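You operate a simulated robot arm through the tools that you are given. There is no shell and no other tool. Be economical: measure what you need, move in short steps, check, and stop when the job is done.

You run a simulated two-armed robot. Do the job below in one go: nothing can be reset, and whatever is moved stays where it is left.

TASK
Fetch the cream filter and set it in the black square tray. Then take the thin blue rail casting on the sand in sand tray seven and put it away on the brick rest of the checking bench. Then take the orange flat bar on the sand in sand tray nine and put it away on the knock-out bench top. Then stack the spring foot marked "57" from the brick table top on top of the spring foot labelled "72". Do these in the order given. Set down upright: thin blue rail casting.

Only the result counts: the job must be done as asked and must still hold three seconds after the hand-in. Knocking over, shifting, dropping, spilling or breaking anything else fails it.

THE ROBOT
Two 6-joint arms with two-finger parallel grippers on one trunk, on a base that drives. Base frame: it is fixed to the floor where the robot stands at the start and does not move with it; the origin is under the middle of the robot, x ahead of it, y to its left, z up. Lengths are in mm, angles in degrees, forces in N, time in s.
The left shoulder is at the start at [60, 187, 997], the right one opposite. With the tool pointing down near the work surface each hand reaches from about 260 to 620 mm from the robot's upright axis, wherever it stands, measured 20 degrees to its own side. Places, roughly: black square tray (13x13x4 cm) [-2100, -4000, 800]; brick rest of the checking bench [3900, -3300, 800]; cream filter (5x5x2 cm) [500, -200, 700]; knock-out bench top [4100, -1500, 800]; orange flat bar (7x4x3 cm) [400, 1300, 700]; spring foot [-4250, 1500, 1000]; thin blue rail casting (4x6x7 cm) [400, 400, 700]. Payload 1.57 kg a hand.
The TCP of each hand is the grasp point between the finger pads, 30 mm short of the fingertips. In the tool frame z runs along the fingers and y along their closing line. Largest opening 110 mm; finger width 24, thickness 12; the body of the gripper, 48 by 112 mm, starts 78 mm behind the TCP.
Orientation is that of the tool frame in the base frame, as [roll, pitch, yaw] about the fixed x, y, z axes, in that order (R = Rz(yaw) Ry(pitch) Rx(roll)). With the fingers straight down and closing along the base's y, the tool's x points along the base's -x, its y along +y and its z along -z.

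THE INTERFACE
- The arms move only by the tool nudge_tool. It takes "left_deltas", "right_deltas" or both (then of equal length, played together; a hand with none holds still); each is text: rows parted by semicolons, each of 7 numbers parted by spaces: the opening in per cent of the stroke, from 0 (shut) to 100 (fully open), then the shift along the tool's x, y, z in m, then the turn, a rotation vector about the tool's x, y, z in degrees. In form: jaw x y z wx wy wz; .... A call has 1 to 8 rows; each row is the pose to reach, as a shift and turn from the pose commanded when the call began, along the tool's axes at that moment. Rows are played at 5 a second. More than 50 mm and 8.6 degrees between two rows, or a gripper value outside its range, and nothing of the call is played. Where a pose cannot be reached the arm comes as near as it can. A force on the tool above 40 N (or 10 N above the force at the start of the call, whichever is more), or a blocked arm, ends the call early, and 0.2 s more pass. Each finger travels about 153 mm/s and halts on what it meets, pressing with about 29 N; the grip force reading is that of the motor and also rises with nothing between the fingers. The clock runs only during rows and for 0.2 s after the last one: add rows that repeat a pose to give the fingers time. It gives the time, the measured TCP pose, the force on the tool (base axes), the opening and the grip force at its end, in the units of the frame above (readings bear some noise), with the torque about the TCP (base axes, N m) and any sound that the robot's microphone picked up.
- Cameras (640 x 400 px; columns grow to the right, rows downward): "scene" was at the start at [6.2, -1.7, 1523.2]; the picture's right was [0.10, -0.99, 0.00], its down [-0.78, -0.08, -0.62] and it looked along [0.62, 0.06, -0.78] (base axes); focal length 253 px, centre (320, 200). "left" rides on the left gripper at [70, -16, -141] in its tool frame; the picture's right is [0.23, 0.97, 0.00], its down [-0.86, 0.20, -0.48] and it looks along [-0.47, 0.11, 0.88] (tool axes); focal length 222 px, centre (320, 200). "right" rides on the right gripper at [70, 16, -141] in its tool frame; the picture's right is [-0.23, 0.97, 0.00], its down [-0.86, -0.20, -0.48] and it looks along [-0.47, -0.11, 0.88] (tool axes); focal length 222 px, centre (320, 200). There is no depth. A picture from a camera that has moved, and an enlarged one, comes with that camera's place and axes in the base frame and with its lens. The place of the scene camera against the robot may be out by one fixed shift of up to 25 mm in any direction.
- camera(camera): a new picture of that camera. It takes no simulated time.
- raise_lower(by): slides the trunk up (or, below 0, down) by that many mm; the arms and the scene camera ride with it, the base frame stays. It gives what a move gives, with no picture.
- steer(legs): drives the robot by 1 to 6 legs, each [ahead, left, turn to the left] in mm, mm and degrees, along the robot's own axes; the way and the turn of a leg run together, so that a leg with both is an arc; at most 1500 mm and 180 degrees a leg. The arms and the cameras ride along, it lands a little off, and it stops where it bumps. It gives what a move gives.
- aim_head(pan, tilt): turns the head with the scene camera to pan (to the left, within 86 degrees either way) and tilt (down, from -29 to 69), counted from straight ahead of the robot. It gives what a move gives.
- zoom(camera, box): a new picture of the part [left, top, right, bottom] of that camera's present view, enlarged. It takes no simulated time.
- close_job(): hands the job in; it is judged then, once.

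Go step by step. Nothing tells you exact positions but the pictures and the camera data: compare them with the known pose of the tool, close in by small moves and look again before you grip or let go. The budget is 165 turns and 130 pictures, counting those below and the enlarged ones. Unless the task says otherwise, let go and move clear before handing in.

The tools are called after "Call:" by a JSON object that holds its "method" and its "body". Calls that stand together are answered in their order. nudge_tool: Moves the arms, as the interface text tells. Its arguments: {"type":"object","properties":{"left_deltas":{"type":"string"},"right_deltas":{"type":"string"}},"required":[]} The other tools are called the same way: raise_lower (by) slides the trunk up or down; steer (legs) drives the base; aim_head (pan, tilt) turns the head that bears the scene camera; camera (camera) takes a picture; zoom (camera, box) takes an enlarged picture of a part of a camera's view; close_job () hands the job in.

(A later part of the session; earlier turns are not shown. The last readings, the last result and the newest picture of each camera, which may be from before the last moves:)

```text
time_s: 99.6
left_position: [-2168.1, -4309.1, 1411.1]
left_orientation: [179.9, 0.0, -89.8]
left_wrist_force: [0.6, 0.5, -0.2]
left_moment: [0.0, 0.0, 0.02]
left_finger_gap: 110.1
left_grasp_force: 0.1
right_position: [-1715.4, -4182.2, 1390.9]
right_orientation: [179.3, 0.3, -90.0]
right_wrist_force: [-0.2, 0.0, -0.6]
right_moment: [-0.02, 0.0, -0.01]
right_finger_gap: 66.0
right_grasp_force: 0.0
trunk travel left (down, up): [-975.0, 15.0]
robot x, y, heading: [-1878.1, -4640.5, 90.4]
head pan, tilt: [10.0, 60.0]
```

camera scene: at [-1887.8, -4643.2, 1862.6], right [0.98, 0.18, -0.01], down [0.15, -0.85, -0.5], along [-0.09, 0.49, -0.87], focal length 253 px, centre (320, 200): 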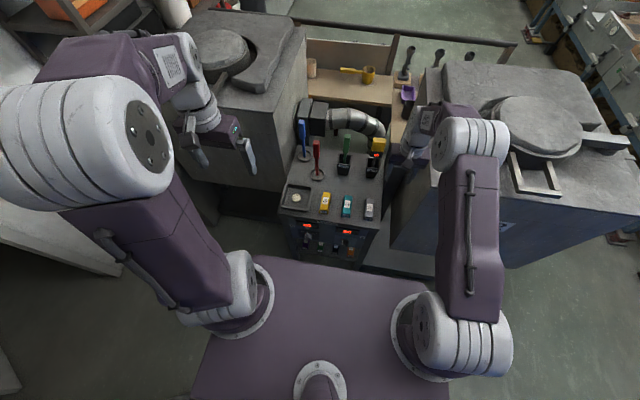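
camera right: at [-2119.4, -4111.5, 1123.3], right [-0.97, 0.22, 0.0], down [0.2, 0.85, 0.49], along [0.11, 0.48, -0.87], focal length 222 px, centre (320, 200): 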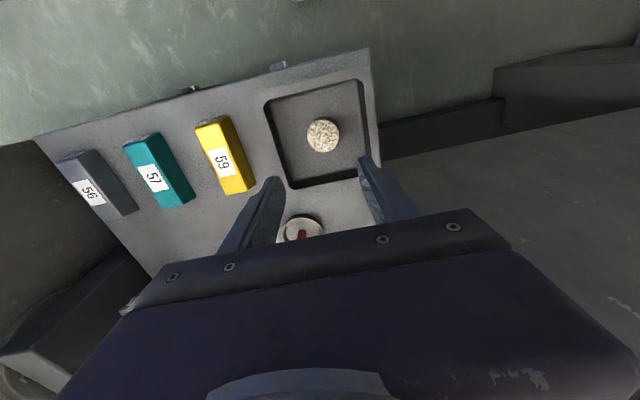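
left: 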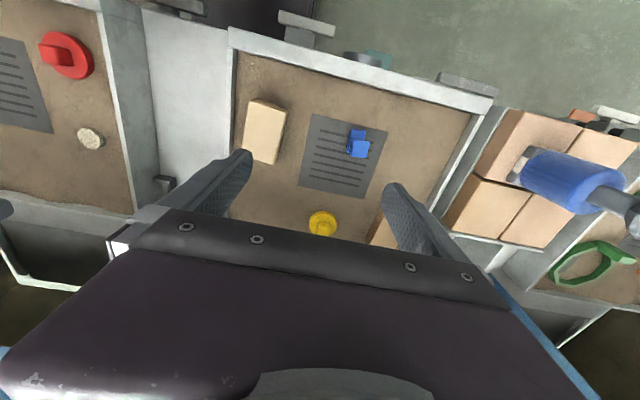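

Call:
{"method": "steer", "body": {"legs": [[0, -1490, 0], [1500, 0, 0], [1500, 0, 0], [1500, 0, 0], [390, 0, 0], [0, 0, -90]]}}

Call:
{"method": "aim_head", "body": {"pan": 0, "tilt": 45}}

Call:
{"method": "raise_lower", "body": {"by": -350}}

Call:
{"method": "camera", "body": {"camera": "scene"}}

```text
time_s: 134.0
left_position: [-105.3, 553.6, 1410.8]
left_orientation: [-179.9, 0.0, -179.7]
left_wrist_force: [-0.6, 0.4, 0.8]
left_moment: [-0.02, 0.04, 0.05]
left_finger_gap: 110.0
left_grasp_force: 0.0
right_position: [23.6, 100.2, 1390.8]
right_orientation: [179.5, 0.2, -179.8]
right_wrist_force: [0.2, 0.5, -0.1]
right_moment: [-0.01, 0.02, -0.01]
right_finger_gap: 66.1
right_grasp_force: 0.0
trunk travel left (down, up): [-975.0, 15.0]
robot x, y, heading: [-435.0, 260.9, 0.5]
head pan, tilt: [10.0, 60.0]
```

```text
time_s: 134.7
left_position: [-104.2, 554.4, 1410.6]
left_orientation: [-180.0, 0.0, -179.7]
left_wrist_force: [-0.3, -0.5, -0.7]
left_moment: [-0.01, 0.0, 0.02]
left_finger_gap: 109.8
left_grasp_force: 0.0
right_position: [24.0, 98.6, 1389.5]
right_orientation: [179.5, 0.3, -179.8]
right_wrist_force: [-0.9, 0.4, -0.2]
right_moment: [0.0, 0.04, 0.03]
right_finger_gap: 66.3
right_grasp_force: 0.0
trunk travel left (down, up): [-975.0, 15.0]
robot x, y, heading: [-434.2, 263.5, 0.3]
head pan, tilt: [0.0, 45.0]
```

```text
time_s: 138.2
left_position: [-105.0, 553.5, 1061.4]
left_orientation: [180.0, -0.1, -179.6]
left_wrist_force: [0.3, -0.5, 0.0]
left_moment: [0.03, 0.02, 0.0]
left_finger_gap: 110.1
left_grasp_force: 0.0
right_position: [24.4, 98.9, 1041.6]
right_orientation: [179.4, 0.3, -179.8]
right_wrist_force: [0.2, 1.1, -1.3]
right_moment: [0.0, 0.01, 0.0]
right_finger_gap: 66.0
right_grasp_force: 0.0
trunk travel left (down, up): [-625.0, 365.0]
robot x, y, heading: [-437.2, 261.7, 0.3]
head pan, tilt: [0.0, 45.0]
```

```text
96 pictures are left
camera scene: at [-422.1, 251.2, 1532.1], right [0.01, -1.0, 0.0], down [-0.71, -0.01, -0.71], along [0.71, 0.01, -0.71], focal length 253 px, centre (320, 200)
```

scene: 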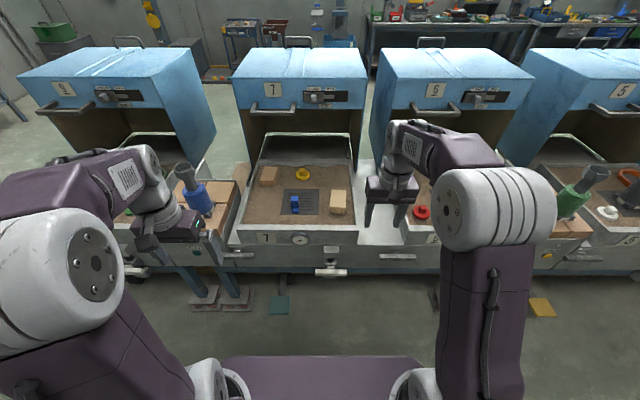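

The blue casting is in tray seven at about (355, 375). I'll move up so the left hand can reach it, keeping clear of the foot pedals on the floor.

Call:
{"method": "steer", "body": {"legs": [[0, -115, 0], [385, 0, 0]]}}

Call:
{"method": "camera", "body": {"camera": "left"}}

Call:
{"method": "camera", "body": {"camera": "scene"}}

```text
time_s: 141.4
left_position: [281.9, 441.1, 1062.9]
left_orientation: [-180.0, 0.1, -179.5]
left_wrist_force: [-0.1, 0.5, -0.3]
left_moment: [0.01, 0.0, -0.02]
left_finger_gap: 109.8
left_grasp_force: 0.0
right_position: [409.7, -12.8, 1041.8]
right_orientation: [179.5, 0.3, -179.9]
right_wrist_force: [0.0, -0.1, -0.5]
right_moment: [-0.02, -0.03, 0.01]
right_finger_gap: 65.9
right_grasp_force: 0.1
trunk travel left (down, up): [-625.0, 365.0]
robot x, y, heading: [-48.4, 148.6, 0.3]
head pan, tilt: [0.0, 45.0]
```

```text
95 pictures are left
camera left: at [211.7, 423.8, 1203.0], right [-0.23, 0.97, 0.0], down [0.85, 0.2, 0.48], along [0.47, 0.11, -0.88], focal length 222 px, centre (320, 200)
```

left: 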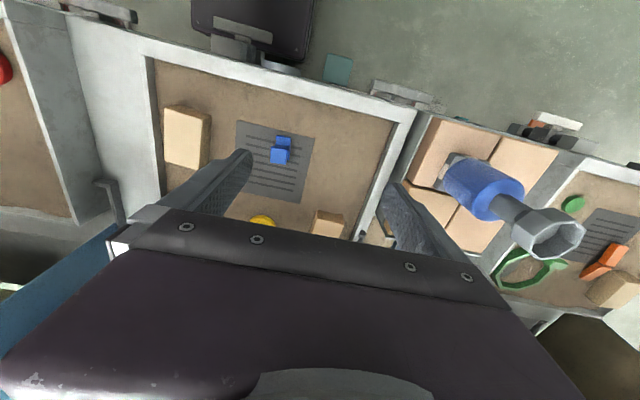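

```text
94 pictures are left
camera scene: at [-35.3, 139.1, 1532.1], right [0.01, -1.0, 0.0], down [-0.71, -0.01, -0.71], along [0.71, 0.0, -0.71], focal length 253 px, centre (320, 200)
```

scene: 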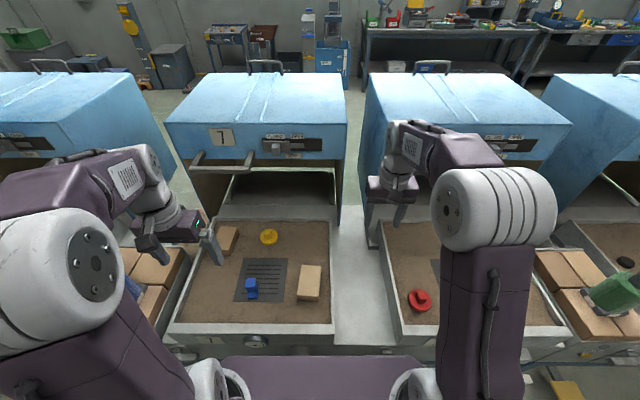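

Call:
{"method": "zoom", "body": {"camera": "scene", "box": [220, 255, 290, 310]}}

Call:
{"method": "zoom", "body": {"camera": "left", "box": [225, 110, 325, 200]}}

```text
7.27 times, centred on (255, 282) of scene
camera zoom: at [-35.3, 139.1, 1532.1], right [0.01, -1.0, 0.0], down [-0.71, -0.01, -0.71], along [0.71, 0.0, -0.71], focal length 1840 px, centre (793, -400)
```

zoom: 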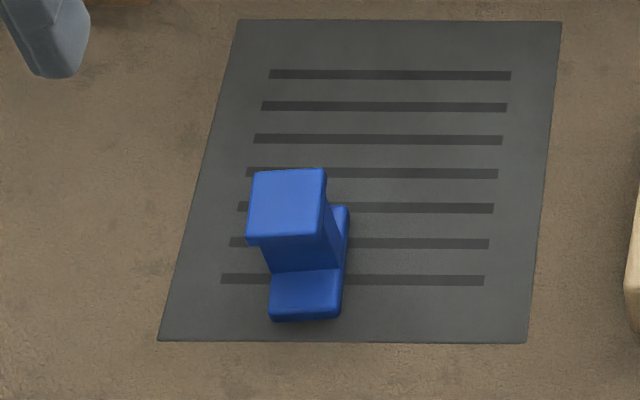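

```text
4.44 times, centred on (275, 155) of left
camera zoom: at [211.7, 423.8, 1203.0], right [-0.23, 0.97, 0.0], down [0.85, 0.2, 0.48], along [0.47, 0.11, -0.88], focal length 987 px, centre (520, 400)
```

zoom: 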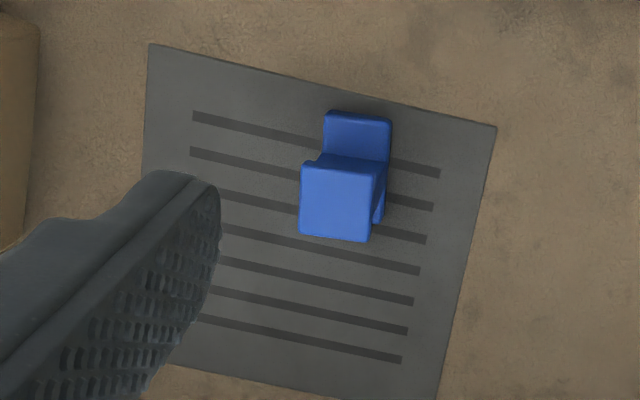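

The casting stands upright on its foot, with flat faces square to y (turned about 4°). I'll move the left hand over it at about (359, 377).

Call:
{"method": "nudge_tool", "body": {"left_deltas": "100 -0.02 -0.016 0.03 0 0 -1; 100 -0.035 -0.03 0.07 0 0 -2; 100 -0.05 -0.045 0.11 0 0 -3; 100 -0.07 -0.06 0.15 0 0 -4; 100 -0.077 -0.064 0.19 0 0 -4; 100 -0.077 -0.064 0.19 0 0 -4"}}

Call:
{"method": "camera", "body": {"camera": "left"}}

```text
time_s: 142.8
left_position: [356.7, 378.6, 870.2]
left_orientation: [-180.0, 0.1, -175.6]
left_wrist_force: [0.0, -0.5, 0.1]
left_moment: [0.0, 0.01, -0.01]
left_finger_gap: 110.1
left_grasp_force: 0.2
right_position: [410.3, -12.7, 1042.2]
right_orientation: [179.5, 0.3, -179.7]
right_wrist_force: [-0.8, 0.7, 0.2]
right_moment: [0.0, 0.01, -0.01]
right_finger_gap: 65.9
right_grasp_force: 0.1
trunk travel left (down, up): [-625.0, 365.0]
robot x, y, heading: [-43.8, 150.0, 0.4]
head pan, tilt: [0.0, 45.0]
```

```text
91 pictures are left
camera left: at [290.0, 356.5, 1011.9], right [-0.3, 0.95, 0.0], down [0.84, 0.26, 0.48], along [0.46, 0.14, -0.88], focal length 222 px, centre (320, 200)
```

left: 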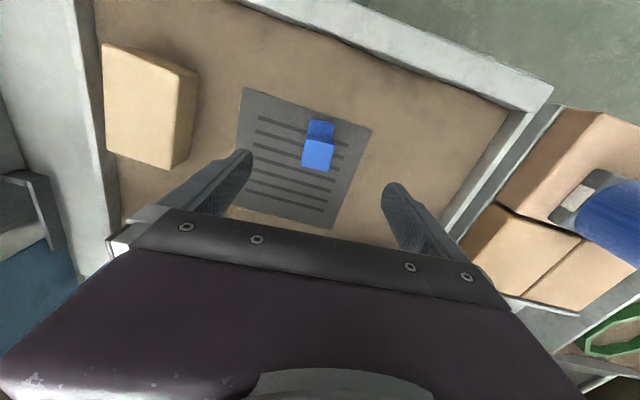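

Aligned to within a few mm. I'll go down over the casting and check before closing.

Call:
{"method": "nudge_tool", "body": {"left_deltas": "80 0 -0.003 0.04 0 0 -2; 80 0 -0.003 0.08 0 0 -2; 80 0 -0.003 0.108 0 0 -2; 80 0 -0.003 0.108 0 0 -2"}}

Call:
{"method": "camera", "body": {"camera": "left"}}

Call:
{"method": "zoom", "body": {"camera": "scene", "box": [210, 230, 310, 310]}}

```text
time_s: 143.8
left_position: [359.3, 374.4, 762.4]
left_orientation: [179.9, 0.0, -173.6]
left_wrist_force: [0.7, -1.1, -0.9]
left_moment: [0.01, 0.01, 0.02]
left_finger_gap: 88.0
left_grasp_force: 0.1
right_position: [410.6, -13.7, 1040.8]
right_orientation: [179.5, 0.3, -179.7]
right_wrist_force: [-0.3, -0.5, -0.6]
right_moment: [0.02, 0.02, 0.0]
right_finger_gap: 66.1
right_grasp_force: 0.0
trunk travel left (down, up): [-625.0, 365.0]
robot x, y, heading: [-45.4, 148.3, 0.3]
head pan, tilt: [0.0, 45.0]
```

```text
90 pictures are left
camera left: at [291.8, 349.7, 904.1], right [-0.33, 0.94, 0.0], down [0.83, 0.29, 0.48], along [0.45, 0.16, -0.88], focal length 222 px, centre (320, 200)
```

left: 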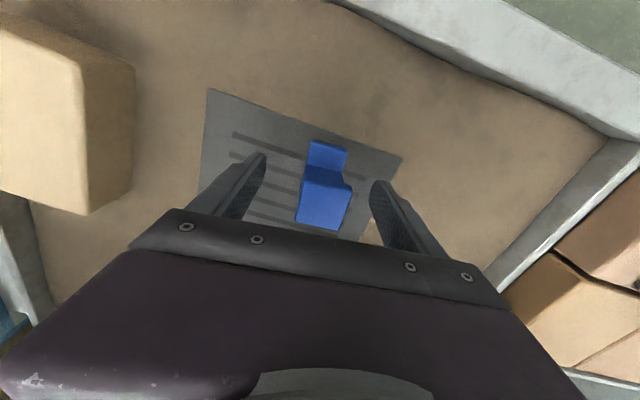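

```text
5.00 times, centred on (260, 270) of scene
camera zoom: at [-35.3, 138.9, 1532.1], right [0.01, -1.0, 0.0], down [-0.71, 0.0, -0.71], along [0.71, 0.01, -0.71], focal length 1265 px, centre (620, -150)
```

zoom: 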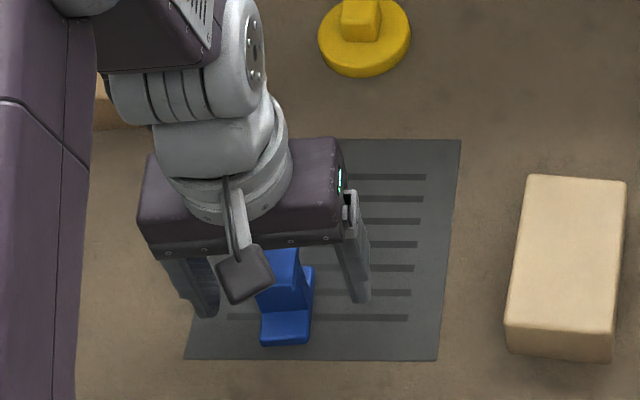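

The casting is centred between the fingers. I'll close on it.

Call:
{"method": "nudge_tool", "body": {"left_deltas": "60 0 0 0 0 0 0; 40 0 0 0 0 0 0; 20 0 0 0 0 0 0; 15 0 0 0 0 0 0; 15 0 0 0 0 0 0"}}

Call:
{"method": "camera", "body": {"camera": "left"}}

```text
time_s: 145.0
left_position: [358.6, 374.5, 763.0]
left_orientation: [180.0, 0.1, -173.7]
left_wrist_force: [0.2, -1.1, 0.5]
left_moment: [-0.02, 0.02, 0.01]
left_finger_gap: 31.4
left_grasp_force: 29.2
right_position: [410.6, -13.4, 1041.4]
right_orientation: [179.4, 0.3, -179.8]
right_wrist_force: [0.5, -0.1, -1.3]
right_moment: [0.0, -0.01, 0.03]
right_finger_gap: 66.2
right_grasp_force: 0.0
trunk travel left (down, up): [-625.0, 365.0]
robot x, y, heading: [-47.9, 146.6, 0.3]
head pan, tilt: [0.0, 45.0]
```

```text
88 pictures are left
camera left: at [291.9, 349.7, 904.4], right [-0.33, 0.94, 0.0], down [0.83, 0.29, 0.48], along [0.45, 0.16, -0.88], focal length 222 px, centre (320, 200)
```

left: 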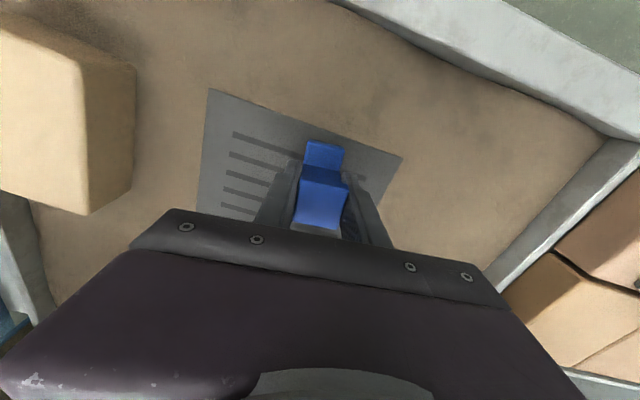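

Gripped at 31 mm. I'll lift it straight up.

Call:
{"method": "nudge_tool", "body": {"left_deltas": "15 0 0 -0.03 0 0 0; 15 0 0 -0.07 0 0 0; 15 0 0 -0.11 0 0 0; 15 0 0 -0.15 0 0 0; 15 0 0 -0.19 0 0 0; 15 0 0 -0.23 0 0 0; 15 0 0 -0.27 0 0 0; 15 0 0 -0.3 0 0 0"}}

Call:
{"method": "camera", "body": {"camera": "left"}}

Call:
{"method": "steer", "body": {"legs": [[-500, 0, 0]]}}

Call:
{"method": "raise_lower", "body": {"by": 300}}

Call:
{"method": "aim_head", "body": {"pan": 50, "tilt": 20}}

Call:
{"method": "camera", "body": {"camera": "scene"}}

```text
time_s: 146.8
left_position: [358.5, 373.6, 1064.9]
left_orientation: [180.0, 0.0, -173.7]
left_wrist_force: [1.0, -0.8, -0.9]
left_moment: [0.01, 0.02, -0.01]
left_finger_gap: 31.8
left_grasp_force: 28.7
right_position: [411.3, -13.6, 1040.3]
right_orientation: [179.5, 0.2, -179.7]
right_wrist_force: [-0.4, 0.4, 0.8]
right_moment: [0.02, 0.03, 0.03]
right_finger_gap: 66.1
right_grasp_force: 0.1
trunk travel left (down, up): [-625.0, 365.0]
robot x, y, heading: [-47.2, 148.2, 0.6]
head pan, tilt: [0.0, 45.0]
```

```text
87 pictures are left
camera left: at [291.3, 349.5, 1205.7], right [-0.33, 0.94, 0.0], down [0.83, 0.29, 0.48], along [0.45, 0.16, -0.88], focal length 222 px, centre (320, 200)
```

left: 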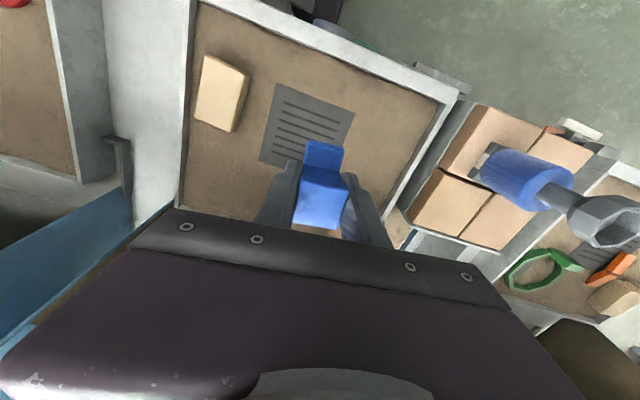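

```text
time_s: 149.8
left_position: [-141.2, 369.6, 1064.2]
left_orientation: [-180.0, 0.1, -173.9]
left_wrist_force: [-0.6, -0.3, -1.0]
left_moment: [-0.01, 0.01, -0.03]
left_finger_gap: 31.8
left_grasp_force: 29.0
right_position: [-92.2, -17.2, 1041.1]
right_orientation: [179.5, 0.3, 180.0]
right_wrist_force: [-0.3, -0.4, 0.1]
right_moment: [-0.02, 0.0, 0.0]
right_finger_gap: 66.1
right_grasp_force: 0.1
trunk travel left (down, up): [-625.0, 365.0]
robot x, y, heading: [-549.7, 145.1, 0.2]
head pan, tilt: [0.0, 45.0]
```

```text
time_s: 152.8
left_position: [-141.5, 369.6, 1364.0]
left_orientation: [-180.0, -0.1, -173.9]
left_wrist_force: [0.5, 0.1, -0.8]
left_moment: [0.0, 0.01, 0.01]
left_finger_gap: 31.7
left_grasp_force: 29.2
right_position: [-90.9, -18.5, 1340.6]
right_orientation: [179.4, 0.2, -179.9]
right_wrist_force: [0.6, 0.4, 0.3]
right_moment: [0.01, -0.01, 0.02]
right_finger_gap: 66.2
right_grasp_force: 0.0
trunk travel left (down, up): [-925.0, 65.0]
robot x, y, heading: [-552.3, 145.3, 0.1]
head pan, tilt: [0.0, 45.0]
```

```text
time_s: 153.9
left_position: [-140.7, 370.0, 1363.5]
left_orientation: [-180.0, -0.1, -173.8]
left_wrist_force: [0.7, -0.2, -1.2]
left_moment: [-0.01, 0.01, 0.0]
left_finger_gap: 31.6
left_grasp_force: 28.8
right_position: [-89.6, -17.6, 1341.1]
right_orientation: [179.4, 0.3, -180.0]
right_wrist_force: [0.1, -0.4, 0.1]
right_moment: [-0.02, -0.01, 0.0]
right_finger_gap: 66.2
right_grasp_force: 0.1
trunk travel left (down, up): [-925.0, 65.0]
robot x, y, heading: [-552.0, 147.1, 0.2]
head pan, tilt: [50.0, 20.0]
```

```text
86 pictures are left
camera scene: at [-557.6, 207.8, 1870.7], right [0.77, -0.64, 0.0], down [-0.22, -0.26, -0.94], along [0.6, 0.72, -0.34], focal length 253 px, centre (320, 200)
```

scene: 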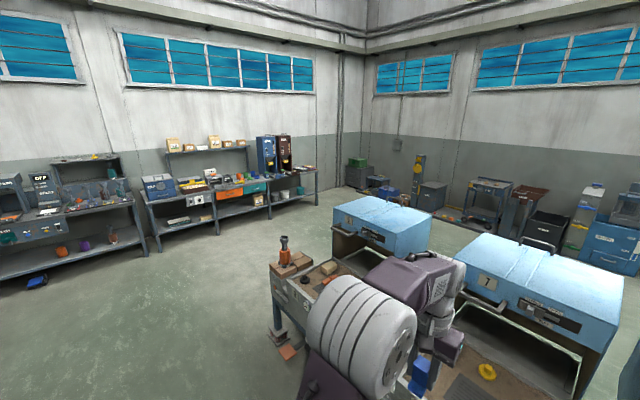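

The row of furnaces ends at y ≈ 1700, with open floor beyond. I'll go round that end into the back aisle.

Call:
{"method": "steer", "body": {"legs": [[0, 1500, 0], [0, 950, 0], [1500, 0, 0], [1400, 0, 0], [0, 0, -90]]}}

Call:
{"method": "aim_head", "body": {"pan": 20, "tilt": 20}}

Call:
{"method": "camera", "body": {"camera": "scene"}}

```text
time_s: 183.4
left_position: [2571.7, 2199.2, 1363.1]
left_orientation: [-179.9, 0.0, 96.0]
left_wrist_force: [-0.2, 0.0, -1.1]
left_moment: [0.03, 0.01, 0.0]
left_finger_gap: 31.8
left_grasp_force: 29.2
right_position: [2184.6, 2151.0, 1341.4]
right_orientation: [179.4, 0.3, 89.7]
right_wrist_force: [-1.4, 0.2, -0.2]
right_moment: [-0.02, -0.04, 0.0]
right_finger_gap: 66.0
right_grasp_force: 0.1
trunk travel left (down, up): [-925.0, 65.0]
robot x, y, heading: [2348.2, 2608.1, -90.1]
head pan, tilt: [50.0, 20.0]
```

```text
time_s: 184.3
left_position: [2571.6, 2199.5, 1364.3]
left_orientation: [179.9, -0.1, 96.1]
left_wrist_force: [-0.4, -0.3, -1.1]
left_moment: [0.0, -0.01, 0.01]
left_finger_gap: 31.7
left_grasp_force: 29.5
right_position: [2184.0, 2149.8, 1340.9]
right_orientation: [179.4, 0.3, 89.8]
right_wrist_force: [-0.6, 0.4, 0.1]
right_moment: [0.01, -0.03, 0.02]
right_finger_gap: 66.1
right_grasp_force: 0.0
trunk travel left (down, up): [-925.0, 65.0]
robot x, y, heading: [2347.3, 2606.5, -90.1]
head pan, tilt: [20.0, 20.0]
```

```text
85 pictures are left
camera scene: at [2371.8, 2570.1, 1870.7], right [-0.94, -0.34, 0.0], down [-0.12, 0.32, -0.94], along [0.32, -0.88, -0.34], focal length 253 px, centre (320, 200)
```

scene: 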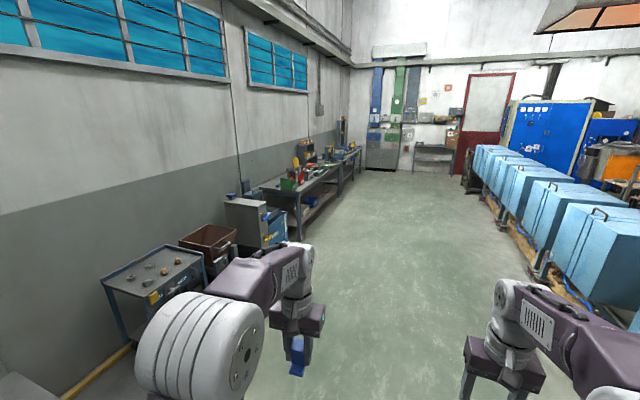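

The back aisle is clear. I'll drive down it to around y −2000 and look at the checking bench.

Call:
{"method": "steer", "body": {"legs": [[1500, 100, 0], [1500, 100, 0], [1500, 50, 0]]}}

Call:
{"method": "aim_head", "body": {"pan": 40, "tilt": 25}}

Call:
{"method": "camera", "body": {"camera": "scene"}}

```text
refused: leg 1 is longer than a leg can be; nothing moved
```

```text
time_s: 185.2
left_position: [2571.1, 2198.8, 1362.9]
left_orientation: [179.9, 0.0, 96.0]
left_wrist_force: [0.5, 0.1, -1.9]
left_moment: [-0.03, -0.02, -0.02]
left_finger_gap: 31.9
left_grasp_force: 29.8
right_position: [2184.2, 2150.3, 1340.8]
right_orientation: [179.5, 0.3, 89.8]
right_wrist_force: [-0.1, 0.1, -0.7]
right_moment: [0.01, -0.02, 0.02]
right_finger_gap: 66.1
right_grasp_force: 0.1
trunk travel left (down, up): [-925.0, 65.0]
robot x, y, heading: [2350.6, 2604.2, -90.1]
head pan, tilt: [40.0, 25.0]
```

```text
84 pictures are left
camera scene: at [2399.3, 2587.0, 1862.7], right [-0.77, -0.64, 0.0], down [-0.27, 0.32, -0.91], along [0.58, -0.69, -0.42], focal length 253 px, centre (320, 200)
```

scene: 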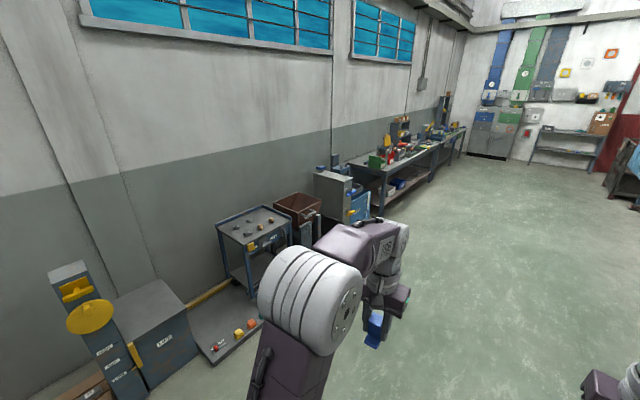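

Call:
{"method": "steer", "body": {"legs": [[1450, 100, 0], [1450, 100, 0], [1450, 50, 0]]}}

Call:
{"method": "camera", "body": {"camera": "scene"}}

```text
time_s: 206.0
left_position: [2764.8, -2157.1, 1363.7]
left_orientation: [-179.9, 0.1, 94.9]
left_wrist_force: [0.1, -0.4, -1.0]
left_moment: [0.03, 0.02, 0.01]
left_finger_gap: 31.8
left_grasp_force: 28.8
right_position: [2374.6, -2197.9, 1341.8]
right_orientation: [179.4, 0.2, 88.6]
right_wrist_force: [0.2, 0.1, 0.3]
right_moment: [-0.05, 0.02, 0.0]
right_finger_gap: 66.2
right_grasp_force: 0.0
trunk travel left (down, up): [-925.0, 65.0]
robot x, y, heading: [2550.4, -1743.2, -91.2]
head pan, tilt: [40.0, 25.0]
```

```text
83 pictures are left
camera scene: at [2599.8, -1765.1, 1862.7], right [-0.78, -0.63, 0.0], down [-0.26, 0.33, -0.91], along [0.57, -0.71, -0.42], focal length 253 px, centre (320, 200)
```

scene: 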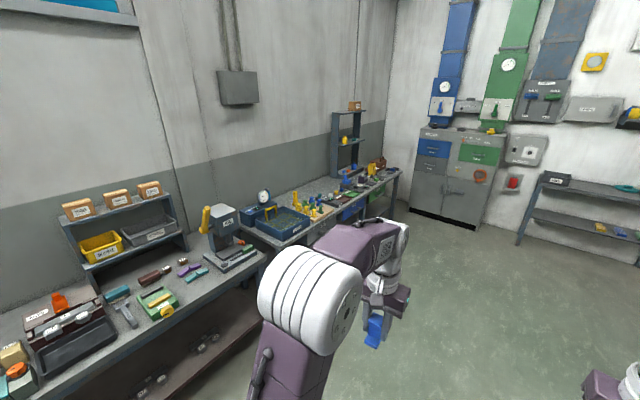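

The brick rest should be on the farther bench. I'll drive along to y ≈ −3200, turn to face it and look.

Call:
{"method": "steer", "body": {"legs": [[1400, 0, 0], [0, 0, 90]]}}

Call:
{"method": "aim_head", "body": {"pan": 0, "tilt": 40}}

Call:
{"method": "camera", "body": {"camera": "scene"}}

```text
time_s: 216.8
left_position: [2942.4, -2924.9, 1363.9]
left_orientation: [-180.0, 0.0, -173.9]
left_wrist_force: [-1.0, -1.6, -1.6]
left_moment: [0.03, 0.0, 0.03]
left_finger_gap: 31.7
left_grasp_force: 28.9
right_position: [2993.1, -3312.0, 1341.0]
right_orientation: [179.6, 0.3, 179.9]
right_wrist_force: [0.2, 0.3, 0.4]
right_moment: [-0.01, 0.03, -0.02]
right_finger_gap: 66.3
right_grasp_force: 0.0
trunk travel left (down, up): [-925.0, 65.0]
robot x, y, heading: [2537.8, -3149.6, 0.2]
head pan, tilt: [40.0, 25.0]
```

```text
time_s: 217.9
left_position: [2943.2, -2923.3, 1363.8]
left_orientation: [180.0, 0.0, -173.9]
left_wrist_force: [0.0, -0.5, -1.0]
left_moment: [-0.01, 0.02, -0.01]
left_finger_gap: 31.7
left_grasp_force: 28.9
right_position: [2993.0, -3311.1, 1341.4]
right_orientation: [179.5, 0.3, 180.0]
right_wrist_force: [-0.3, 0.3, 0.7]
right_moment: [0.0, 0.01, -0.01]
right_finger_gap: 65.9
right_grasp_force: 0.1
trunk travel left (down, up): [-925.0, 65.0]
robot x, y, heading: [2535.8, -3150.5, 0.1]
head pan, tilt: [0.0, 40.0]
```

```text
82 pictures are left
camera scene: at [2551.7, -3156.9, 1839.4], right [0.0, -1.0, 0.0], down [-0.64, 0.0, -0.77], along [0.77, 0.0, -0.64], focal length 253 px, centre (320, 200)
```

scene: 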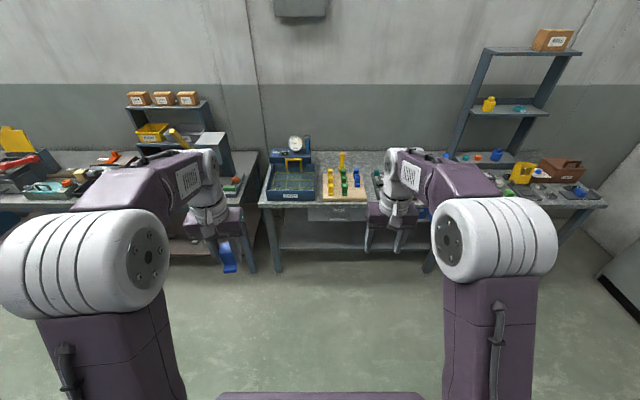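

Call:
{"method": "zoom", "body": {"camera": "scene", "box": [255, 130, 395, 240]}}

Call:
{"method": "zoom", "body": {"camera": "scene", "box": [400, 120, 640, 260]}}

```text
3.64 times, centred on (325, 185) of scene
camera zoom: at [2551.7, -3156.9, 1839.4], right [0.0, -1.0, 0.0], down [-0.64, 0.0, -0.77], along [0.77, 0.0, -0.64], focal length 920 px, centre (302, 254)
```

zoom: 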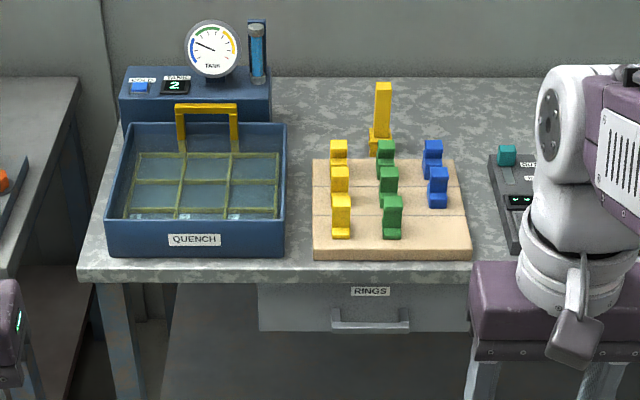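

```text
2.67 times, centred on (520, 190) of scene
camera zoom: at [2551.7, -3156.9, 1839.4], right [0.0, -1.0, 0.0], down [-0.64, 0.0, -0.77], along [0.77, 0.0, -0.64], focal length 675 px, centre (-213, 227)
```

zoom: 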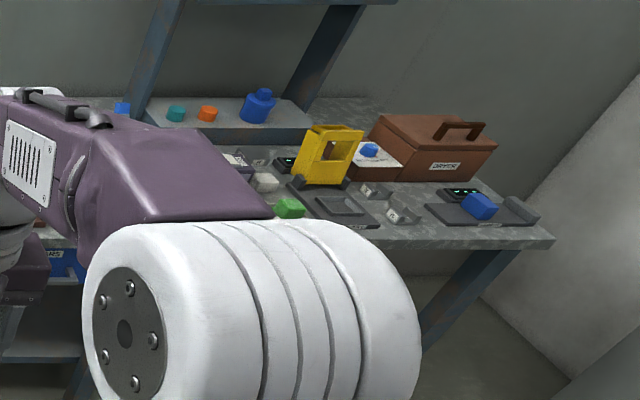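

The brick rest holds rows of rail castings sorted by colour, and the blue column has one free spot at the front right. I'll drive so that spot lies in the left hand's zone, then look down with the wrist camera.

Call:
{"method": "steer", "body": {"legs": [[0, -380, 0], [760, 0, 0]]}}

Call:
{"method": "raise_lower", "body": {"by": -150}}

Call:
{"method": "camera", "body": {"camera": "left"}}

Call:
{"method": "camera", "body": {"camera": "scene"}}

```text
time_s: 224.1
left_position: [3709.3, -3307.4, 1364.4]
left_orientation: [-179.9, 0.2, -174.1]
left_wrist_force: [0.0, -0.3, -1.4]
left_moment: [0.01, 0.0, 0.0]
left_finger_gap: 31.7
left_grasp_force: 29.2
right_position: [3758.7, -3695.5, 1340.9]
right_orientation: [179.6, 0.5, 179.8]
right_wrist_force: [0.3, 0.3, 0.1]
right_moment: [-0.03, -0.06, -0.01]
right_finger_gap: 65.8
right_grasp_force: 0.1
trunk travel left (down, up): [-925.0, 65.0]
robot x, y, heading: [3302.6, -3531.1, -0.1]
head pan, tilt: [0.0, 40.0]
```

```text
time_s: 225.8
left_position: [3711.1, -3307.5, 1213.8]
left_orientation: [-180.0, 0.0, -174.0]
left_wrist_force: [-1.1, -0.4, -1.3]
left_moment: [0.02, -0.02, -0.01]
left_finger_gap: 31.4
left_grasp_force: 28.3
right_position: [3760.2, -3694.9, 1190.3]
right_orientation: [179.7, 0.3, 179.8]
right_wrist_force: [0.9, 0.0, 0.3]
right_moment: [0.0, 0.0, -0.01]
right_finger_gap: 66.0
right_grasp_force: 0.1
trunk travel left (down, up): [-775.0, 215.0]
robot x, y, heading: [3303.5, -3530.7, 0.0]
head pan, tilt: [0.0, 40.0]
```

```text
79 pictures are left
camera left: at [3643.9, -3332.4, 1355.3], right [-0.33, 0.95, 0.0], down [0.83, 0.29, 0.48], along [0.45, 0.16, -0.88], focal length 222 px, centre (320, 200)
```

left: 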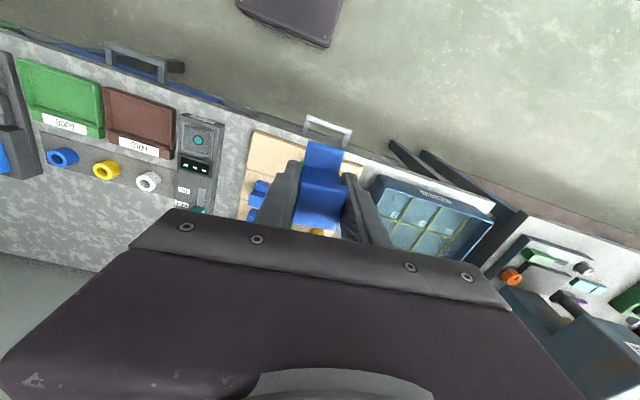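

```text
78 pictures are left
camera scene: at [3319.4, -3540.5, 1689.4], right [0.0, -1.0, 0.0], down [-0.64, 0.0, -0.77], along [0.77, 0.0, -0.64], focal length 253 px, centre (320, 200)
```

scene: 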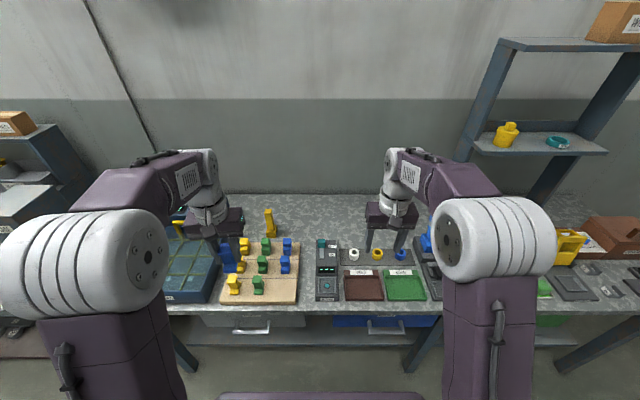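

Call:
{"method": "zoom", "body": {"camera": "scene", "box": [200, 210, 320, 320]}}

Call:
{"method": "zoom", "body": {"camera": "left", "box": [220, 100, 380, 240]}}

```text
3.64 times, centred on (260, 265) of scene
camera zoom: at [3319.4, -3540.5, 1689.4], right [0.0, -1.0, 0.0], down [-0.64, 0.0, -0.77], along [0.77, 0.0, -0.64], focal length 920 px, centre (538, -36)
```

zoom: 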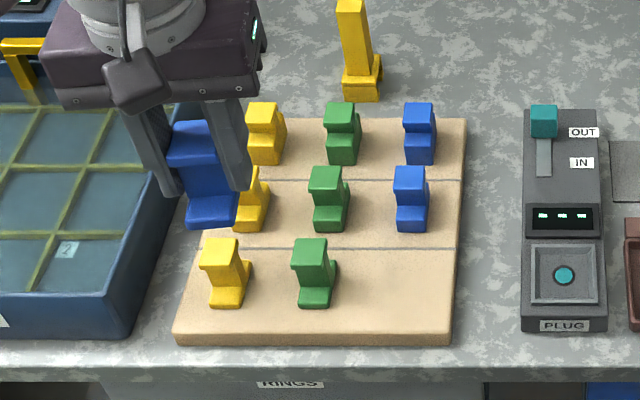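

```text
2.86 times, centred on (300, 170) of left
camera zoom: at [3643.9, -3332.4, 1355.3], right [-0.33, 0.95, 0.0], down [0.83, 0.29, 0.48], along [0.45, 0.16, -0.88], focal length 635 px, centre (377, 286)
```

zoom: 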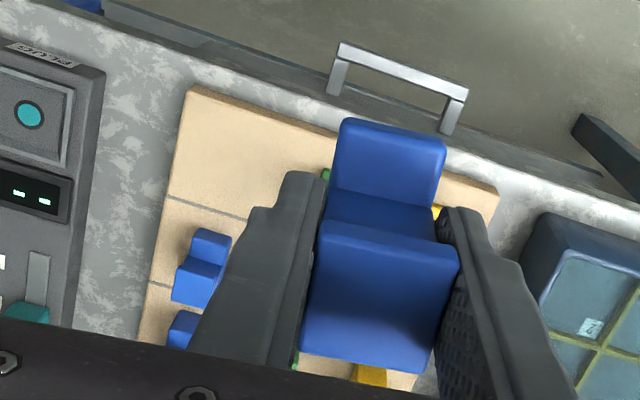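

The free spot is near (3838, -3393). I'll move above it, straightening the hand to match the row.

Call:
{"method": "nudge_tool", "body": {"left_deltas": "15 -0.02 -0.017 0.03 0 0 1; 15 -0.04 -0.034 0.06 0 0 2; 15 -0.06 -0.05 0.09 0 0 3; 15 -0.08 -0.067 0.12 0 0 4; 15 -0.1 -0.085 0.15 0 0 5; 15 -0.117 -0.099 0.18 0 0 6; 15 -0.117 -0.099 0.2 0 0 6; 15 -0.117 -0.099 0.2 0 0 6"}}

Call:
{"method": "camera", "body": {"camera": "left"}}

Call:
{"method": "zoom", "body": {"camera": "scene", "box": [200, 210, 320, 320]}}

```text
time_s: 227.6
left_position: [3837.1, -3394.5, 1014.3]
left_orientation: [-180.0, 0.0, 179.9]
left_wrist_force: [0.1, -0.2, -1.4]
left_moment: [0.02, 0.03, -0.03]
left_finger_gap: 31.9
left_grasp_force: 29.1
right_position: [3760.1, -3694.9, 1190.8]
right_orientation: [179.5, 0.4, 179.9]
right_wrist_force: [0.1, -0.6, -0.4]
right_moment: [0.01, 0.01, 0.0]
right_finger_gap: 66.2
right_grasp_force: 0.1
trunk travel left (down, up): [-775.0, 215.0]
robot x, y, heading: [3301.1, -3533.0, -0.0]
head pan, tilt: [0.0, 40.0]
```

```text
75 pictures are left
camera left: at [3768.2, -3411.5, 1155.1], right [-0.23, 0.97, 0.0], down [0.86, 0.2, 0.48], along [0.47, 0.11, -0.88], focal length 222 px, centre (320, 200)
```

left: 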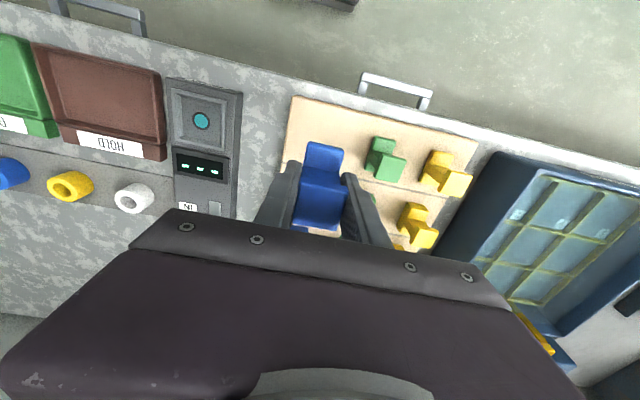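

```text
3.64 times, centred on (260, 265) of scene
camera zoom: at [3319.4, -3540.6, 1689.3], right [0.0, -1.0, 0.0], down [-0.64, 0.0, -0.77], along [0.77, 0.0, -0.64], focal length 920 px, centre (538, -36)
```

zoom: 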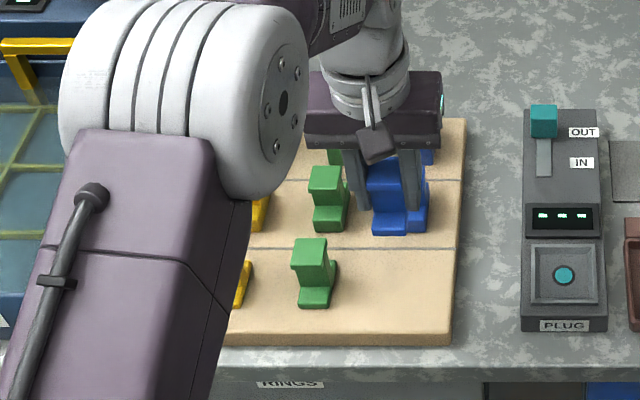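

The target comes out at about (3848, -3385). I'll correct by 10 mm and lower to z 935, then look.

Call:
{"method": "nudge_tool", "body": {"left_deltas": "15 -0.005 0.005 0.04 0 0 0; 15 -0.01 0.009 0.075 0 0 0; 15 -0.01 0.009 0.075 0 0 0"}}

Call:
{"method": "camera", "body": {"camera": "left"}}

Call:
{"method": "zoom", "body": {"camera": "scene", "box": [220, 220, 320, 320]}}

```text
time_s: 228.4
left_position: [3849.3, -3386.5, 938.9]
left_orientation: [-179.9, 0.2, -180.0]
left_wrist_force: [0.1, 0.6, -1.6]
left_moment: [-0.01, 0.03, 0.01]
left_finger_gap: 32.0
left_grasp_force: 28.9
right_position: [3759.4, -3696.0, 1191.0]
right_orientation: [179.5, 0.3, 179.7]
right_wrist_force: [0.4, -0.4, 0.7]
right_moment: [-0.01, 0.0, -0.01]
right_finger_gap: 66.0
right_grasp_force: 0.1
trunk travel left (down, up): [-775.0, 215.0]
robot x, y, heading: [3302.8, -3530.1, -0.1]
head pan, tilt: [0.0, 40.0]
```

```text
73 pictures are left
camera left: at [3778.7, -3403.5, 1080.2], right [-0.23, 0.97, 0.0], down [0.85, 0.2, 0.48], along [0.47, 0.11, -0.88], focal length 222 px, centre (320, 200)
```

left: 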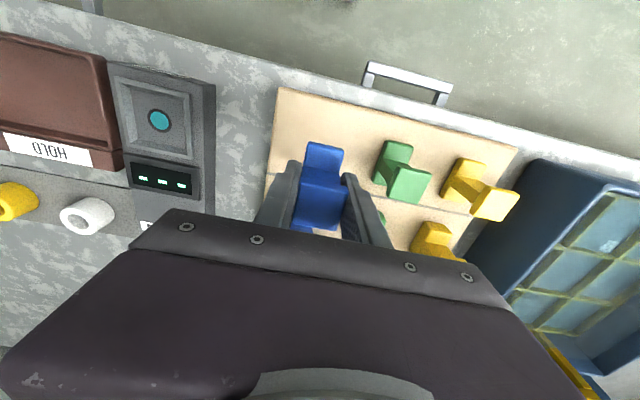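

```text
4.00 times, centred on (270, 270) of scene
camera zoom: at [3318.8, -3540.9, 1689.4], right [0.0, -1.0, 0.0], down [-0.64, 0.0, -0.77], along [0.77, 0.0, -0.64], focal length 1012 px, centre (520, -80)
```

zoom: 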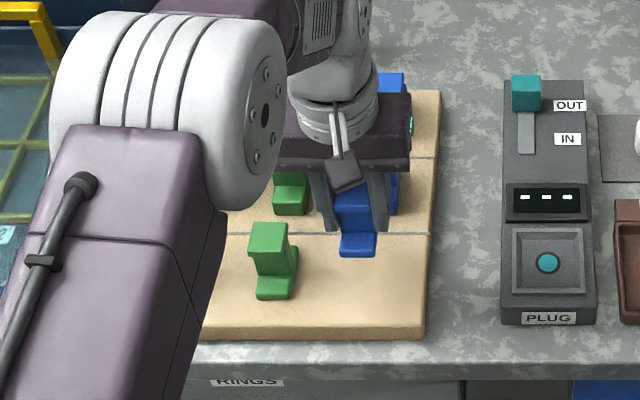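

I'll shift back 6 mm in x to line up with the front row, lower to just above the expected contact, then creep down.

Call:
{"method": "nudge_tool", "body": {"left_deltas": "15 0.003 0 0.01 0 0 0; 15 0.006 0 0.02 0 0 0; 15 0.006 0 0.026 0 0 0; 15 0.006 0 0.03 0 0 0; 15 0.006 0 0.033 0 0 0; 15 0.006 0 0.036 0 0 0"}}

Call:
{"method": "camera", "body": {"camera": "left"}}

```text
time_s: 229.8
left_position: [3841.8, -3384.6, 903.5]
left_orientation: [-180.0, 0.0, 179.9]
left_wrist_force: [0.5, 0.7, -1.7]
left_moment: [-0.01, 0.01, -0.02]
left_finger_gap: 31.9
left_grasp_force: 28.6
right_position: [3760.2, -3696.0, 1191.5]
right_orientation: [179.5, 0.3, 179.8]
right_wrist_force: [0.5, 0.5, -0.6]
right_moment: [-0.04, 0.0, 0.02]
right_finger_gap: 66.0
right_grasp_force: 0.0
trunk travel left (down, up): [-775.0, 215.0]
robot x, y, heading: [3307.0, -3531.3, 0.2]
head pan, tilt: [0.0, 40.0]
```

```text
71 pictures are left
camera left: at [3772.9, -3402.4, 1044.0], right [-0.23, 0.97, 0.0], down [0.86, 0.2, 0.48], along [0.47, 0.11, -0.88], focal length 222 px, centre (320, 200)
```

left: 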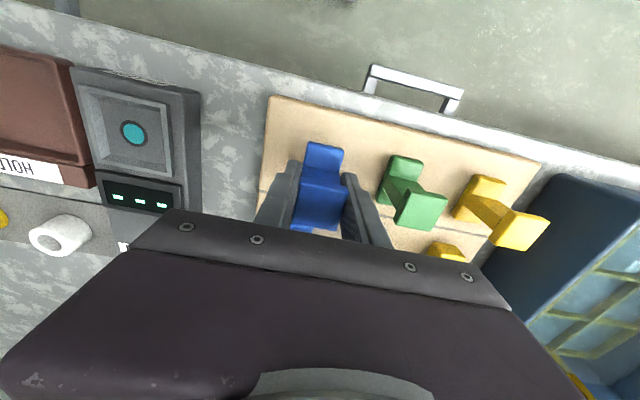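

There is still a gap of about 20 mm under it, so I'll keep creeping down.

Call:
{"method": "nudge_tool", "body": {"left_deltas": "15 0 0 0.006 0 0 0; 15 0 0 0.011 0 0 0; 15 0 0 0.014 0 0 0; 15 0 0 0.017 0 0 0; 15 0 0 0.019 0 0 0; 15 0 0 0.021 0 0 0; 15 0 0 0.023 0 0 0; 15 0 0 0.025 0 0 0"}}

Call:
{"method": "camera", "body": {"camera": "left"}}

```text
time_s: 231.6
left_position: [3843.1, -3385.2, 877.8]
left_orientation: [180.0, 0.1, 179.9]
left_wrist_force: [-0.2, -1.2, 0.9]
left_moment: [0.01, -0.01, 0.02]
left_finger_gap: 31.6
left_grasp_force: 29.0
right_position: [3760.3, -3697.7, 1190.4]
right_orientation: [179.5, 0.3, 179.9]
right_wrist_force: [-0.4, 0.0, 0.6]
right_moment: [-0.01, 0.0, 0.04]
right_finger_gap: 65.9
right_grasp_force: 0.1
trunk travel left (down, up): [-775.0, 215.0]
robot x, y, heading: [3306.2, -3528.3, -0.1]
head pan, tilt: [0.0, 40.0]
```

```text
70 pictures are left
camera left: at [3772.9, -3402.5, 1019.4], right [-0.23, 0.97, 0.0], down [0.85, 0.2, 0.48], along [0.47, 0.11, -0.88], focal length 222 px, centre (320, 200)
```

left: 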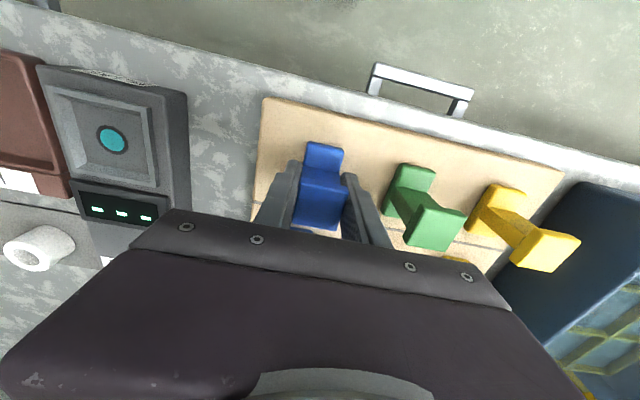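

Nearly level with its neighbours, and the weight reading has gone off the wrist. I'll creep down a few more mm to confirm contact.

Call:
{"method": "nudge_tool", "body": {"left_deltas": "15 0 0 0.001 0 0 0; 15 0 0 0.002 0 0 0"}}

```text
time_s: 232.2
left_position: [3842.9, -3385.6, 877.8]
left_orientation: [-179.9, 0.2, 179.9]
left_wrist_force: [0.9, 2.6, 15.7]
left_moment: [0.05, 0.34, -0.05]
left_finger_gap: 31.7
left_grasp_force: 29.2
right_position: [3757.6, -3696.6, 1191.6]
right_orientation: [179.6, 0.4, 179.7]
right_wrist_force: [0.3, -0.4, -0.4]
right_moment: [0.01, 0.0, 0.0]
right_finger_gap: 65.8
right_grasp_force: 0.0
trunk travel left (down, up): [-775.0, 215.0]
robot x, y, heading: [3303.9, -3531.2, 0.1]
head pan, tilt: [0.0, 40.0]
```

Contact is confirmed at 16 N. I'll open to about 58 mm and rise straight up.

Call:
{"method": "nudge_tool", "body": {"left_deltas": "32 0 0 0 0 0 0; 42 0 0 -0.001 0 0 0; 53 0 0 -0.001 0 0 0; 53 0 0 -0.001 0 0 0; 53 0 0 -0.03 0 0 0; 53 0 0 -0.07 0 0 0; 53 0 0 -0.11 0 0 0; 53 0 0 -0.15 0 0 0"}}

Call:
{"method": "camera", "body": {"camera": "left"}}

Call:
{"method": "zoom", "body": {"camera": "scene", "box": [220, 220, 320, 320]}}

```text
time_s: 234.0
left_position: [3841.5, -3386.4, 1027.4]
left_orientation: [179.9, 0.1, 179.9]
left_wrist_force: [-0.2, 0.1, -0.3]
left_moment: [-0.03, 0.0, 0.02]
left_finger_gap: 58.5
left_grasp_force: 0.1
right_position: [3758.8, -3695.8, 1191.5]
right_orientation: [179.5, 0.3, 179.8]
right_wrist_force: [0.0, 0.7, -0.2]
right_moment: [0.01, -0.02, 0.03]
right_finger_gap: 65.8
right_grasp_force: 0.1
trunk travel left (down, up): [-775.0, 215.0]
robot x, y, heading: [3303.4, -3527.8, -0.2]
head pan, tilt: [0.0, 40.0]
```

```text
69 pictures are left
camera left: at [3770.9, -3403.9, 1168.0], right [-0.23, 0.97, 0.0], down [0.85, 0.2, 0.48], along [0.47, 0.11, -0.88], focal length 222 px, centre (320, 200)
```

left: 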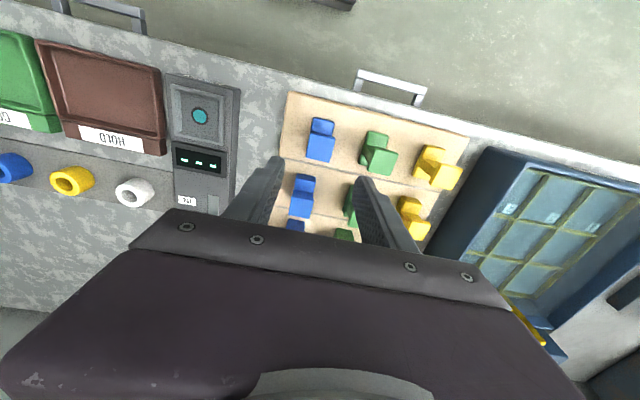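

```text
4.00 times, centred on (270, 270) of scene
camera zoom: at [3318.3, -3540.8, 1689.3], right [0.0, -1.0, 0.0], down [-0.64, 0.0, -0.77], along [0.77, 0.0, -0.64], focal length 1012 px, centre (520, -80)
```

zoom: 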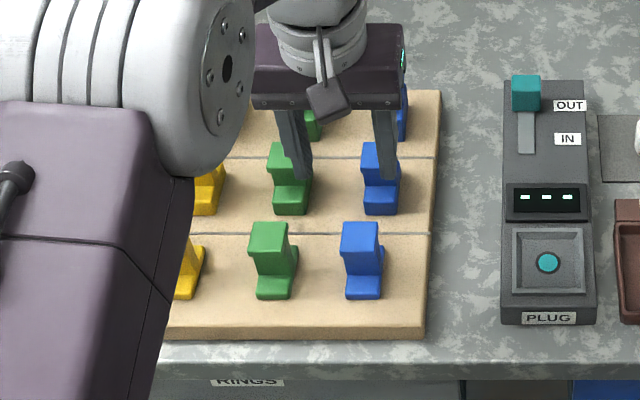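

The casting stands upright in its place. I'll raise the hand, back out and go past the knock-out bench to look at it on the way.

Call:
{"method": "nudge_tool", "body": {"left_deltas": "53 0.02 0 -0.04 0 0 0; 53 0.04 0.02 -0.08 0 0 0; 53 0.06 0.04 -0.12 0 0 0; 53 0.08 0.06 -0.15 0 0 0; 53 0.08 0.06 -0.15 0 0 0"}}

Call:
{"method": "steer", "body": {"legs": [[-760, 0, 0], [0, 1000, 0], [0, 1000, 0]]}}

Call:
{"method": "camera", "body": {"camera": "scene"}}

```text
time_s: 235.2
left_position: [3762.0, -3326.3, 1174.5]
left_orientation: [-180.0, 0.0, 179.9]
left_wrist_force: [0.1, -0.7, 0.4]
left_moment: [0.0, 0.0, 0.0]
left_finger_gap: 58.3
left_grasp_force: 0.0
right_position: [3759.7, -3695.1, 1191.5]
right_orientation: [179.5, 0.3, 179.8]
right_wrist_force: [0.5, -1.1, 0.1]
right_moment: [0.04, 0.02, -0.01]
right_finger_gap: 65.9
right_grasp_force: 0.0
trunk travel left (down, up): [-775.0, 215.0]
robot x, y, heading: [3302.8, -3528.6, -0.0]
head pan, tilt: [0.0, 40.0]
```

```text
time_s: 248.8
left_position: [2995.3, -1342.4, 1174.2]
left_orientation: [179.9, 0.0, -179.8]
left_wrist_force: [-0.7, 0.0, 0.4]
left_moment: [0.01, -0.01, -0.01]
left_finger_gap: 58.4
left_grasp_force: 0.0
right_position: [2994.8, -1711.7, 1191.1]
right_orientation: [179.5, 0.3, 180.0]
right_wrist_force: [1.0, -0.7, 0.1]
right_moment: [0.0, 0.0, -0.03]
right_finger_gap: 65.9
right_grasp_force: 0.0
trunk travel left (down, up): [-775.0, 215.0]
robot x, y, heading: [2539.5, -1547.2, 0.3]
head pan, tilt: [0.0, 40.0]
```

```text
67 pictures are left
camera scene: at [2553.2, -1557.1, 1689.3], right [0.0, -1.0, 0.0], down [-0.64, 0.0, -0.77], along [0.77, 0.0, -0.64], focal length 253 px, centre (320, 200)
```

scene: 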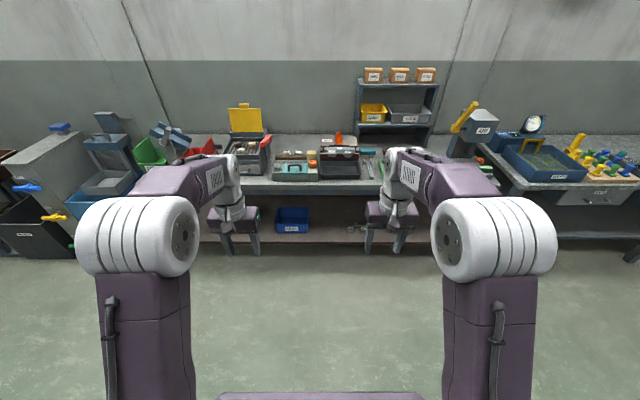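

Call:
{"method": "zoom", "body": {"camera": "scene", "box": [210, 90, 490, 220]}}

```text
2.29 times, centred on (350, 155) of scene
camera zoom: at [2553.2, -1557.1, 1689.3], right [0.0, -1.0, 0.0], down [-0.64, 0.0, -0.77], along [0.77, 0.0, -0.64], focal length 578 px, centre (251, 303)
```

zoom: 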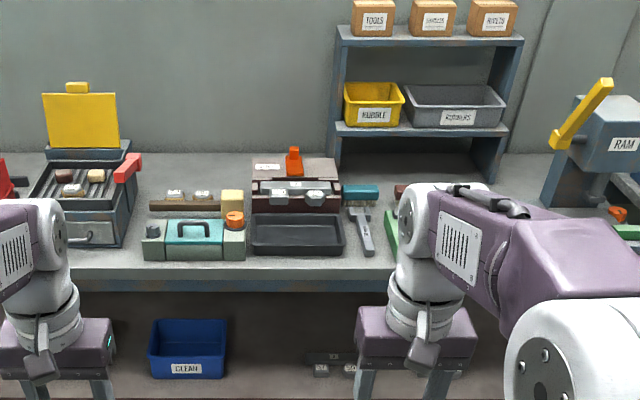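

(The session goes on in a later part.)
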